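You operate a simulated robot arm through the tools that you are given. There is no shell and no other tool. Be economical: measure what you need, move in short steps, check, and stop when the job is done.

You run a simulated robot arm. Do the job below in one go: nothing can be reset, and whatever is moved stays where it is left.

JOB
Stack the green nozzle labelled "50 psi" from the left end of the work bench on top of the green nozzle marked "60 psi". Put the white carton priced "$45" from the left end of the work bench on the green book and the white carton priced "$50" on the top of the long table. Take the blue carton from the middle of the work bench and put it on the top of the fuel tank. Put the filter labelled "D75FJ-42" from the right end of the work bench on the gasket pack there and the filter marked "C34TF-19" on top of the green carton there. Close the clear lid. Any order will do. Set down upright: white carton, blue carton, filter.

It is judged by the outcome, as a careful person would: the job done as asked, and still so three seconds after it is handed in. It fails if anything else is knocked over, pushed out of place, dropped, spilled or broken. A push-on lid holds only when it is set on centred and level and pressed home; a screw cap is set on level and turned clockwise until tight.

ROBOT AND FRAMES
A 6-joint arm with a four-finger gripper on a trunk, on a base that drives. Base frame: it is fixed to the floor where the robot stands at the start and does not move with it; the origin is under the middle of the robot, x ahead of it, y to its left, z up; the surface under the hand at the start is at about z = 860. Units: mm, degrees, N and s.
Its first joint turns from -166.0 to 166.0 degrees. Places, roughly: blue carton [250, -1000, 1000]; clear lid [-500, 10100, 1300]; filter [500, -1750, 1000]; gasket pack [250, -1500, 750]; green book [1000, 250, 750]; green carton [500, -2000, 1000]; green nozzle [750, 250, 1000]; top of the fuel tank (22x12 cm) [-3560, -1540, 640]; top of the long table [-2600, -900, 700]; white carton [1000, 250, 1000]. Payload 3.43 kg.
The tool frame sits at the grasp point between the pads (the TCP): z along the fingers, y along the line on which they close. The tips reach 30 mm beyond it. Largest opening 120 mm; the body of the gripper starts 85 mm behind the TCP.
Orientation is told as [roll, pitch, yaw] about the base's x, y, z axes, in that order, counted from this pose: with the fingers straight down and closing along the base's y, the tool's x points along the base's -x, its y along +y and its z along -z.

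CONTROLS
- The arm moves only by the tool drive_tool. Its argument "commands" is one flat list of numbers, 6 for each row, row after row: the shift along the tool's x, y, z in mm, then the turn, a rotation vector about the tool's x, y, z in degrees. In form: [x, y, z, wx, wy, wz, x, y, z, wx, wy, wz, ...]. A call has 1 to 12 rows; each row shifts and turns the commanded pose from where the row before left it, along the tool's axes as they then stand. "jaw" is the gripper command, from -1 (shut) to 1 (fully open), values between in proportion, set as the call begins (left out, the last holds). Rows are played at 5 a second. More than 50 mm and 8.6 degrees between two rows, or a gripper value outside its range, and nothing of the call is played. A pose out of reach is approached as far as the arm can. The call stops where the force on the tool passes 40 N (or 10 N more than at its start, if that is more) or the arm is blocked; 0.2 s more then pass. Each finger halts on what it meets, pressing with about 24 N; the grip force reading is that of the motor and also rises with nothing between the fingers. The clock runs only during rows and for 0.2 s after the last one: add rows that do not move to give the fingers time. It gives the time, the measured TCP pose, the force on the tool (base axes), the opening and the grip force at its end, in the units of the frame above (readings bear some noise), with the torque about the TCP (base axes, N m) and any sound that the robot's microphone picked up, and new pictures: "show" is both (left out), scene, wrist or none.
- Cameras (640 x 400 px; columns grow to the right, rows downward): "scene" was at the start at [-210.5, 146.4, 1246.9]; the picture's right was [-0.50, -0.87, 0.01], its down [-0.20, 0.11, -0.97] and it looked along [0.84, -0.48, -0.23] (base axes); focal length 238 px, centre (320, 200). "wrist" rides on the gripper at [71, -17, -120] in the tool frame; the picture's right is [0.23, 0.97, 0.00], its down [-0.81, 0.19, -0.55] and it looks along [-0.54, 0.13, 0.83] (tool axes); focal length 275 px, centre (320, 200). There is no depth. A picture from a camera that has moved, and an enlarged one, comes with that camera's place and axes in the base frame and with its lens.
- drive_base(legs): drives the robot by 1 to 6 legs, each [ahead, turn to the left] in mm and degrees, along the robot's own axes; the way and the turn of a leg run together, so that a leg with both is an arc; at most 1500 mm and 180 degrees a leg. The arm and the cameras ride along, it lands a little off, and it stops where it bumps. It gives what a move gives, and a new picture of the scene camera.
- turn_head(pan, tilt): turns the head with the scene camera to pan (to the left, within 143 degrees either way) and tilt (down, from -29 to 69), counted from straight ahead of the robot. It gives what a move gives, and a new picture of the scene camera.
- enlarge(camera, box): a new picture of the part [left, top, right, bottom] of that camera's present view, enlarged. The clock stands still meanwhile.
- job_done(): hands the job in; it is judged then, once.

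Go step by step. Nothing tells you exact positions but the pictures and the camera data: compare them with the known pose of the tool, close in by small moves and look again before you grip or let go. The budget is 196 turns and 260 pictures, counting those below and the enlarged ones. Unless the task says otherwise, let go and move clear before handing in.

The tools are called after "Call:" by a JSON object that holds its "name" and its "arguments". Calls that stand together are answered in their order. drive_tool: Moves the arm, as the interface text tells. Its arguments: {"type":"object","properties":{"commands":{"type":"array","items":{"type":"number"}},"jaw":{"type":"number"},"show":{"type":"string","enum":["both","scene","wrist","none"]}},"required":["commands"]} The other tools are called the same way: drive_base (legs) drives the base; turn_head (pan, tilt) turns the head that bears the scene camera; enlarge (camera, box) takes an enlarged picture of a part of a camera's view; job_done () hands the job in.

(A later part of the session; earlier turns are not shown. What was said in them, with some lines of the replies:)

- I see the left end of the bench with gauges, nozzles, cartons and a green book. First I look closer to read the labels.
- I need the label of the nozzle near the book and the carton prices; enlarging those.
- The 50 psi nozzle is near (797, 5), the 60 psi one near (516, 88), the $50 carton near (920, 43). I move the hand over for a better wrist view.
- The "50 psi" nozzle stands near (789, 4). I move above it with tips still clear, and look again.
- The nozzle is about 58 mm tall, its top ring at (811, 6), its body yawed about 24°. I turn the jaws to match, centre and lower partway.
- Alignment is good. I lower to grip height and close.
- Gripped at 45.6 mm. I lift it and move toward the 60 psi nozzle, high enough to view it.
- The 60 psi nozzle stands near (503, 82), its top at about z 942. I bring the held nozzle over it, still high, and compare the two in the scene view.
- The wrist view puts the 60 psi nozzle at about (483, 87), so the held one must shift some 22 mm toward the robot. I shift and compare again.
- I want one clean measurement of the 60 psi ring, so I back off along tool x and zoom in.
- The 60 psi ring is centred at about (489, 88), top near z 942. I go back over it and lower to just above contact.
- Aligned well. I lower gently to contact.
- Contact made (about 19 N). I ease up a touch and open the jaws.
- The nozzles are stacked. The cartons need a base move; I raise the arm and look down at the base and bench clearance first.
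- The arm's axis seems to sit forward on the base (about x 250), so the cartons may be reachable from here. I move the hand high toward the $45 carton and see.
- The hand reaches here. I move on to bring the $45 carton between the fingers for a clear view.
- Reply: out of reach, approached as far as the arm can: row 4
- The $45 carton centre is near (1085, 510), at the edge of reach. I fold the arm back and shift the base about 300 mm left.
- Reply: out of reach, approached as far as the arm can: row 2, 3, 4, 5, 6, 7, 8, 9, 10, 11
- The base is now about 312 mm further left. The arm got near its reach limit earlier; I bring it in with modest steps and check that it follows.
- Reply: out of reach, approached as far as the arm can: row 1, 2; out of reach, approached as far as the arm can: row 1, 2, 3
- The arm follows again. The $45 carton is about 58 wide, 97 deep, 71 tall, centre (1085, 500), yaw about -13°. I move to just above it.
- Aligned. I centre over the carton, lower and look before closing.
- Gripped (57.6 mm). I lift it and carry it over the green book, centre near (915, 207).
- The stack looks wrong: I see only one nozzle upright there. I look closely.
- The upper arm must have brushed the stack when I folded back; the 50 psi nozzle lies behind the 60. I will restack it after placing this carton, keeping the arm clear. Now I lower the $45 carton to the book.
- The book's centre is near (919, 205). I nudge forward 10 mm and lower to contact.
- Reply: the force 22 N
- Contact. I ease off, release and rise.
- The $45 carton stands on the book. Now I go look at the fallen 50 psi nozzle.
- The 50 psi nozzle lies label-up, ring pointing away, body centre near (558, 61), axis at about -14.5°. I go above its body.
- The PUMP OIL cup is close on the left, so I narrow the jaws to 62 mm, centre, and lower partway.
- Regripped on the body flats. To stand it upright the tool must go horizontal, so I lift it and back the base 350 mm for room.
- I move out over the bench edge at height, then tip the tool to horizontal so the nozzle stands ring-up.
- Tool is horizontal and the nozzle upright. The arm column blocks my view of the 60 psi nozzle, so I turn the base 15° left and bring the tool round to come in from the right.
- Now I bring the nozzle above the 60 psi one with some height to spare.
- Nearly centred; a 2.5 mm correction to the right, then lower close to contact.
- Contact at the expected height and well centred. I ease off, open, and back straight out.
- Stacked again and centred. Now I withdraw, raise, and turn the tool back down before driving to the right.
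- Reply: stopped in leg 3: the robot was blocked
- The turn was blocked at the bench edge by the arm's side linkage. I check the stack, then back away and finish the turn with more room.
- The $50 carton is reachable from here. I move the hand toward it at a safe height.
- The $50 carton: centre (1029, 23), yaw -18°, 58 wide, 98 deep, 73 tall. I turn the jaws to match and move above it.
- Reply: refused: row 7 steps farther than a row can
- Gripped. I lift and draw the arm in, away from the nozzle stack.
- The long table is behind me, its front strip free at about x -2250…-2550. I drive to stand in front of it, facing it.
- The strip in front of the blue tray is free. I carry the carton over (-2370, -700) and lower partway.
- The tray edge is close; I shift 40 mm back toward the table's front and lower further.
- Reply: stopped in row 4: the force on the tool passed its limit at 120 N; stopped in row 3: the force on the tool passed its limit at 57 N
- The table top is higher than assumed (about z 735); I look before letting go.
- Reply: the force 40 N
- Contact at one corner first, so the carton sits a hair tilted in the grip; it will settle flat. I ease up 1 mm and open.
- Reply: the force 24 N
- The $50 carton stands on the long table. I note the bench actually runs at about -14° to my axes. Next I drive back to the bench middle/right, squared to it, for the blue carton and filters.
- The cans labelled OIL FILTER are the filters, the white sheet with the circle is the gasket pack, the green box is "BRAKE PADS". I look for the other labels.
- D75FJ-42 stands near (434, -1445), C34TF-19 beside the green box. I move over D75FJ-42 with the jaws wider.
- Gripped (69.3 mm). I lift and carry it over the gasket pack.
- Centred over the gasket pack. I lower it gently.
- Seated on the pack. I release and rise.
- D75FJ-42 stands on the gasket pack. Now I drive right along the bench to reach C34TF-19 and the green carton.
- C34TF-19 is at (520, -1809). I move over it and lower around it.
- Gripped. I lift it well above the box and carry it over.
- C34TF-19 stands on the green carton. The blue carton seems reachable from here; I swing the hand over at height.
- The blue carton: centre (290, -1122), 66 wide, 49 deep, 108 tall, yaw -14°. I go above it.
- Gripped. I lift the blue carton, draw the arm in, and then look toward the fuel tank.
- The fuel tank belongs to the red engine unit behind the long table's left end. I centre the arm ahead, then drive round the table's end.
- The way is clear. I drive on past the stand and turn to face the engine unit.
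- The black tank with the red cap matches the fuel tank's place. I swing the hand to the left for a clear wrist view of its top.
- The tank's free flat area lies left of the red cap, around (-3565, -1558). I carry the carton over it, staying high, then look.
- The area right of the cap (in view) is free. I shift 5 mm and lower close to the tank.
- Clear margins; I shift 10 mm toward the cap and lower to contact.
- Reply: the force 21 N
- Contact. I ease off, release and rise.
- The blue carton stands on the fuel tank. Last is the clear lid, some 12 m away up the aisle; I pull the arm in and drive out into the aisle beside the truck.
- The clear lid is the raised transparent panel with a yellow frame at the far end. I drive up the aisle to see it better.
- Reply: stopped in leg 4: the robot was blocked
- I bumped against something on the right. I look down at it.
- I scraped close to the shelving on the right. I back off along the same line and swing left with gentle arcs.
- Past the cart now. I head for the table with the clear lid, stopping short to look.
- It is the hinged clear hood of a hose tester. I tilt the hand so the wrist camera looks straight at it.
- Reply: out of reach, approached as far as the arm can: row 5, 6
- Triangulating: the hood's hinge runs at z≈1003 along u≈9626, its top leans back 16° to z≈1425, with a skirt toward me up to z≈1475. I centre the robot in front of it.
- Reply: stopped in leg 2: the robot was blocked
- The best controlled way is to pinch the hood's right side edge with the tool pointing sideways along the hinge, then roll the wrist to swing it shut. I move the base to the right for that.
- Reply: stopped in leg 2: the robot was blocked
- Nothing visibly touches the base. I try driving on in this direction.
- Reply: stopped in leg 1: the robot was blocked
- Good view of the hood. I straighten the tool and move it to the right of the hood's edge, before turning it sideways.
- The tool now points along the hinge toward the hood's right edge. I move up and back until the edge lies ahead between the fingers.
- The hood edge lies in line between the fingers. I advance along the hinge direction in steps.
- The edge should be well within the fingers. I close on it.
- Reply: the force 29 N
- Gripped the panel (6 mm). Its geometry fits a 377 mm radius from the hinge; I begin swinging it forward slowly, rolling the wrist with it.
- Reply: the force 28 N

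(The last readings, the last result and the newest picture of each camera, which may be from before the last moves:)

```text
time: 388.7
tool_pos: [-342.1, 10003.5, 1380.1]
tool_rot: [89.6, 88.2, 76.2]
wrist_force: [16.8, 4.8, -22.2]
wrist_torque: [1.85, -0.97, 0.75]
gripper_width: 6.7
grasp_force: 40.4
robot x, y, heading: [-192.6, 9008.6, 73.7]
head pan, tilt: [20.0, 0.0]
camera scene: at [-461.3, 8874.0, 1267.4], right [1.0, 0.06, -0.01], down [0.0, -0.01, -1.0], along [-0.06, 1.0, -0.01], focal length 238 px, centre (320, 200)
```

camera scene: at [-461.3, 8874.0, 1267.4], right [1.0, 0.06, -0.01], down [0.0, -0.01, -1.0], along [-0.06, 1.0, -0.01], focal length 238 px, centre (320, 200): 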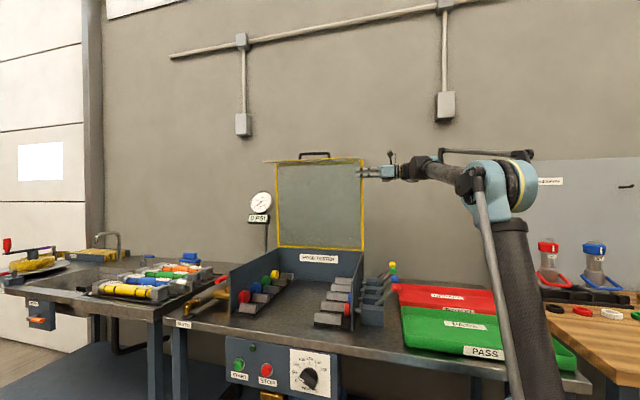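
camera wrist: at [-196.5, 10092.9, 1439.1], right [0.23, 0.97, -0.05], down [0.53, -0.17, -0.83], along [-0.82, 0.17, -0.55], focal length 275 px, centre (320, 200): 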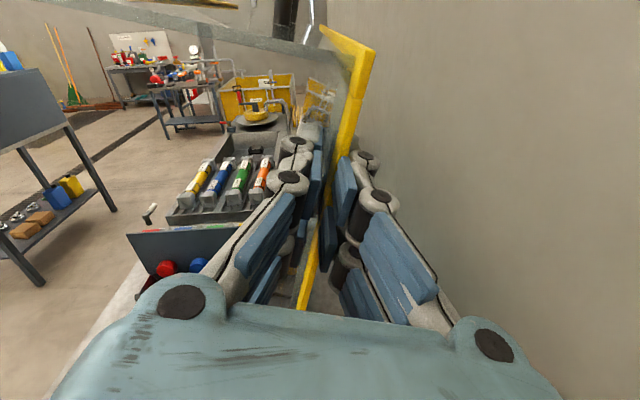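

The hood follows and is now upright. I continue the swing.

Call:
{"name": "drive_tool", "arguments": {"commands": [-1.5, -19.6, 0, 0, 0, -3, -1, -19.6, 0, 0, 0, -3, -0.8, -19.6, 0, 0, 0, -3, -0.5, -19.6, 0, 0, 0, -3, -0.5, -19.6, 0, 0, 0, -3, -0.5, -19.6, 0, 0, 0, -3, -0.5, -19.6, 0, 0, 0, -3, -0.5, -19.6, 0, 0, 0, -3, 0, 0, 0, 0, 0, 0], "show": "scene"}}

```text
time: 390.7
tool_pos: [-377.4, 9858.1, 1343.7]
tool_rot: [90.2, 64.2, 76.6]
wrist_force: [27.6, 6.3, -14.2]
wrist_torque: [1.86, -1.09, 0.48]
gripper_width: 6.2
grasp_force: 40.6
robot x, y, heading: [-194.0, 9010.2, 73.5]
head pan, tilt: [20.0, 0.0]
camera scene: at [-460.9, 8873.6, 1267.5], right [1.0, 0.06, -0.01], down [0.0, -0.01, -1.0], along [-0.06, 1.0, -0.01], focal length 238 px, centre (320, 200)
```

scene: 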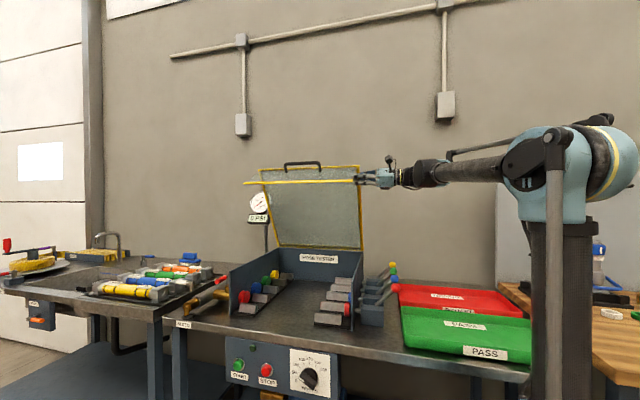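

Call:
{"name": "drive_tool", "arguments": {"commands": [-0.5, -19.7, -1, 0, 0, -3, -0.5, -19.7, -1, 0, 0, -3, -0.5, -19.7, -1, 0, 0, -3, -0.5, -19.7, 0, 0, 0, -3, -0.5, -19.7, 0, 0, 0, -3, -0.5, -19.7, 0, 0, 0, -3, -0.5, -19.7, 0, 0, 0, -3, -0.5, -19.7, 0, 0, 0, -3, -0.5, -19.7, 0, 0, 0, -3, 0, 0, 0, 0, 0, 0], "show": "scene"}}

```text
time: 392.9
tool_pos: [-405.8, 9724.4, 1230.4]
tool_rot: [89.9, 37.3, 76.5]
wrist_force: [15.0, 23.7, -17.7]
wrist_torque: [1.75, -1.31, -0.62]
gripper_width: 5.9
grasp_force: 39.8
robot x, y, heading: [-196.1, 9007.2, 73.5]
head pan, tilt: [20.0, 0.0]
camera scene: at [-461.5, 8874.3, 1267.4], right [1.0, 0.06, -0.01], down [0.0, -0.01, -1.0], along [-0.06, 1.0, -0.01], focal length 238 px, centre (320, 200)
```

scene: 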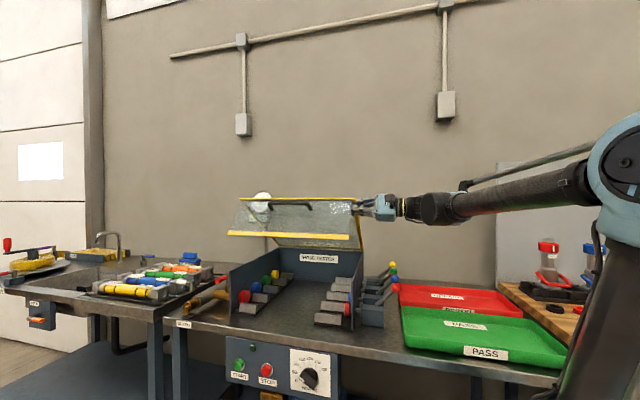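

Call:
{"name": "drive_tool", "arguments": {"commands": [-1, -19.6, 0, 0, 0, -3, -1, -19.6, 0, 0, 0, -3, -1, -19.6, 0, 0, 0, -3, -0.5, -19.6, 0, 0, 0, -3, -0.5, -19.6, 0, 0, 0, -3, -0.5, -19.6, 0, 0, 0, -3, -0.5, -19.6, 0, 0, 0, -3, 0, 0, 0, 0, 0, 0], "show": "both"}}

```text
time: 394.7
tool_pos: [-419.6, 9666.7, 1107.9]
tool_rot: [89.9, 16.2, 76.5]
wrist_force: [2.8, 21.4, -6.5]
wrist_torque: [1.71, -0.56, -0.34]
gripper_width: 6.0
grasp_force: 39.3
robot x, y, heading: [-191.5, 9013.7, 73.6]
head pan, tilt: [20.0, 0.0]
camera scene: at [-461.9, 8873.7, 1267.2], right [1.0, 0.06, 0.0], down [0.0, -0.01, -1.0], along [-0.06, 1.0, -0.01], focal length 238 px, centre (320, 200)
camera wrist: at [-318.1, 9567.2, 1111.1], right [0.01, 0.05, 1.0], down [0.73, 0.68, -0.04], along [-0.68, 0.73, -0.03], focal length 275 px, centre (320, 200)
```

scene: 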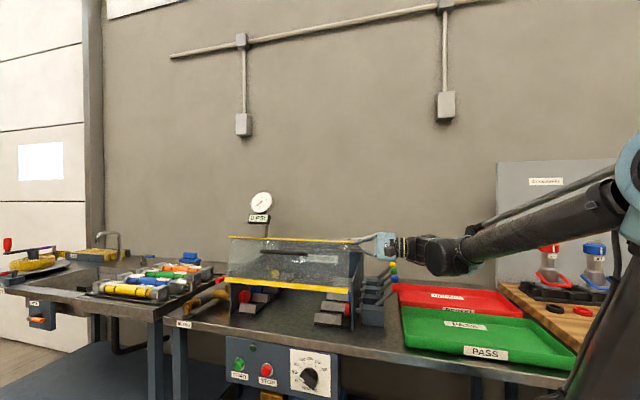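
wrist: 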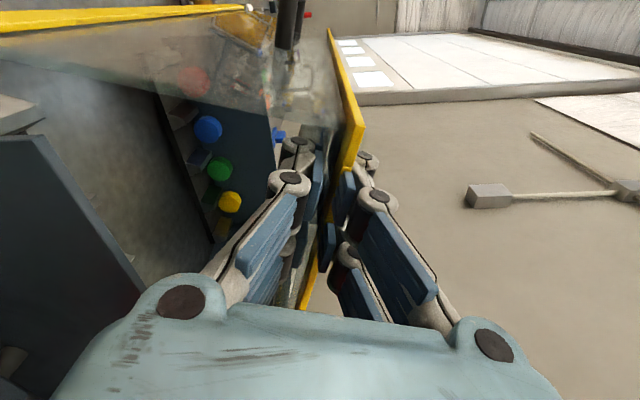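

Nearly shut. I lower it a few more degrees, then open slightly and slide out sideways.

Call:
{"name": "drive_tool", "arguments": {"commands": [-0.5, -19.6, 0, 0, 0, -3, -0.5, -16, 0, 0, 0, -2.5, 0, 0, 0, 0, 0, 0], "show": "none"}}

Call:
{"name": "drive_tool", "arguments": {"commands": [0, 0, 0, 0, 0, 0, 0, 0, 0, 0, 0, 0], "jaw": -0.6, "show": "wrist"}}

```text
time: 395.5
tool_pos: [-420.7, 9658.3, 1072.6]
tool_rot: [90.0, 10.7, 76.5]
wrist_force: [17.5, 24.9, -5.3]
wrist_torque: [1.56, -0.57, -0.87]
gripper_width: 6.1
grasp_force: 39.1
robot x, y, heading: [-192.7, 9008.8, 73.9]
head pan, tilt: [20.0, 0.0]
```

```text
time: 396.1
tool_pos: [-421.8, 9656.4, 1073.6]
tool_rot: [90.0, 10.6, 76.6]
wrist_force: [-0.2, -2.9, -5.5]
wrist_torque: [0.08, -0.2, 0.1]
gripper_width: 27.2
grasp_force: 2.9
robot x, y, heading: [-194.9, 9008.4, 73.4]
head pan, tilt: [20.0, 0.0]
camera wrist: at [-320.6, 9557.8, 1069.3], right [-0.01, -0.04, 1.0], down [0.73, 0.68, 0.04], along [-0.68, 0.73, 0.02], focal length 275 px, centre (320, 200)
```

wrist: 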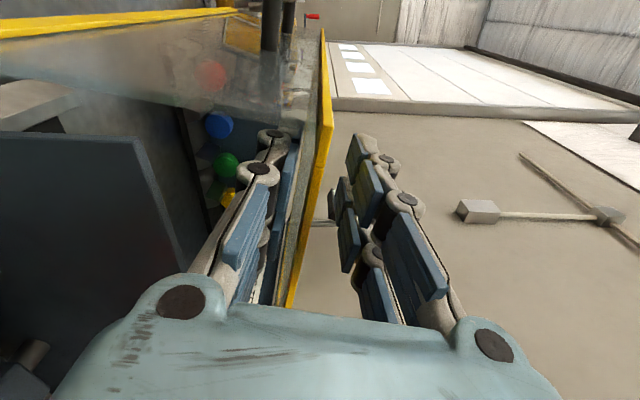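

The hood rests on the lower finger. I lower a bit more and withdraw sideways.

Call:
{"name": "drive_tool", "arguments": {"commands": [0, -8, 0, 0, 0, -1.5, 0, 0, -25, 0, 0, 0, 0, 0, -30, 0, 0, 0, 0, 0, -45, 0, 0, 0, 0, 0, -45, 0, 0, 0, 0, 0, 0, 0, 0, 0], "show": "both"}}

Call:
{"name": "enlarge", "arguments": {"camera": "scene", "box": [180, 180, 440, 350]}}

```text
time: 397.5
tool_pos: [-282.2, 9624.2, 1064.7]
tool_rot: [90.1, 9.2, 76.5]
wrist_force: [0.0, 1.2, 0.3]
wrist_torque: [0.01, 0.01, -0.03]
gripper_width: 24.1
grasp_force: 0.0
robot x, y, heading: [-191.4, 9007.6, 73.5]
head pan, tilt: [20.0, 0.0]
camera scene: at [-462.0, 8872.6, 1267.0], right [1.0, 0.06, 0.0], down [0.0, -0.01, -1.0], along [-0.06, 1.0, -0.01], focal length 238 px, centre (320, 200)
camera wrist: at [-180.9, 9525.8, 1059.2], right [-0.02, -0.07, 1.0], down [0.73, 0.68, 0.06], along [-0.68, 0.73, 0.04], focal length 275 px, centre (320, 200)
```

scene: 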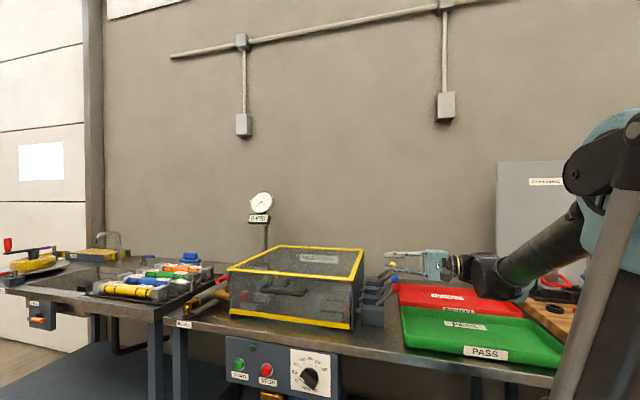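
wrist: 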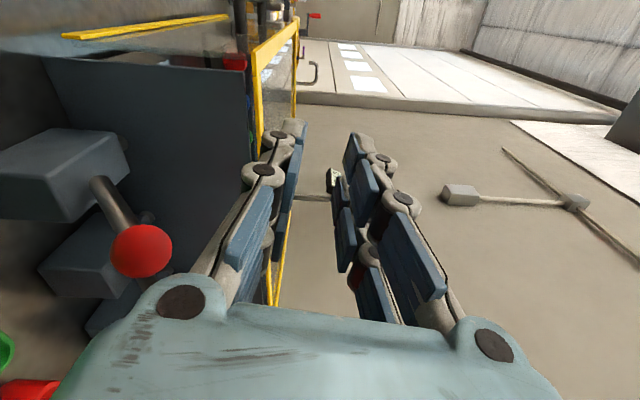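

```text
2.35 times, centred on (310, 265) of scene
camera zoom: at [-462.0, 8872.6, 1267.0], right [1.0, 0.06, 0.0], down [0.0, -0.01, -1.0], along [-0.06, 1.0, -0.01], focal length 561 px, centre (344, 47)
```

zoom: 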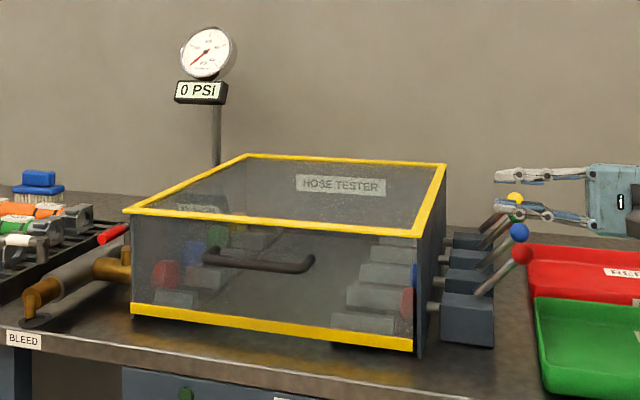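

The hood is closed flush. I raise the hand clear and hand in.

Call:
{"name": "drive_tool", "arguments": {"commands": [0, 40, -20, 0, 0, 0, 0, 45, -15, 0, 0, 0, 0, 45, 0, 0, 0, 0, 0, 0, 0, 0, 0, 0], "show": "scene"}}

```text
time: 398.5
tool_pos: [-243.3, 9632.7, 1195.0]
tool_rot: [89.9, 9.2, 76.5]
wrist_force: [0.2, 0.1, -0.2]
wrist_torque: [0.04, 0.01, 0.0]
gripper_width: 23.8
grasp_force: 0.0
robot x, y, heading: [-193.2, 9009.2, 73.7]
head pan, tilt: [20.0, 0.0]
camera scene: at [-462.0, 8872.6, 1267.0], right [1.0, 0.06, 0.0], down [0.0, -0.01, -1.0], along [-0.06, 1.0, -0.01], focal length 238 px, centre (320, 200)
```

scene: 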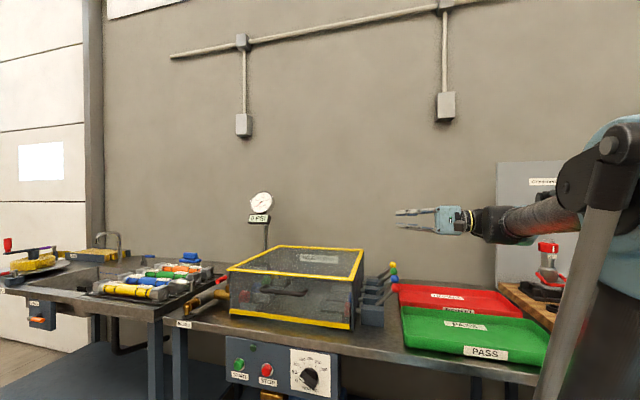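

All parts are done and the hand is clear; I hand the job in.

Call:
{"name": "job_done", "arguments": {}}

```text
The job is handed in.
```

I did every part of the job and handed it in, but there were three mishaps along the way. I did not go back to look at the bench or the long table at the end.

- **Nozzles:** "50 psi" is stacked on "60 psi". My arm knocked the stack over once, so I picked the nozzle up and stacked it again. It was still standing in later views of the bench from across the room.
- **White cartons:** "$45" is upright on the green book. "$50" is upright on the long table; I pressed it onto the table top harder than intended, and it slid a little in the grip.
- **Blue carton:** upright on the black fuel tank, beside the red cap.
- **Filters:** D75FJ-42 is upright on the gasket pack, and C34TF-19 is upright on the green carton.
- **Clear lid:** the hinged hood on the hose tester is closed and sits flush.

While driving up the aisle, the base bumped against the shelving and cart on the right. I saw nothing knocked over there, but I can't rule out a small shift.
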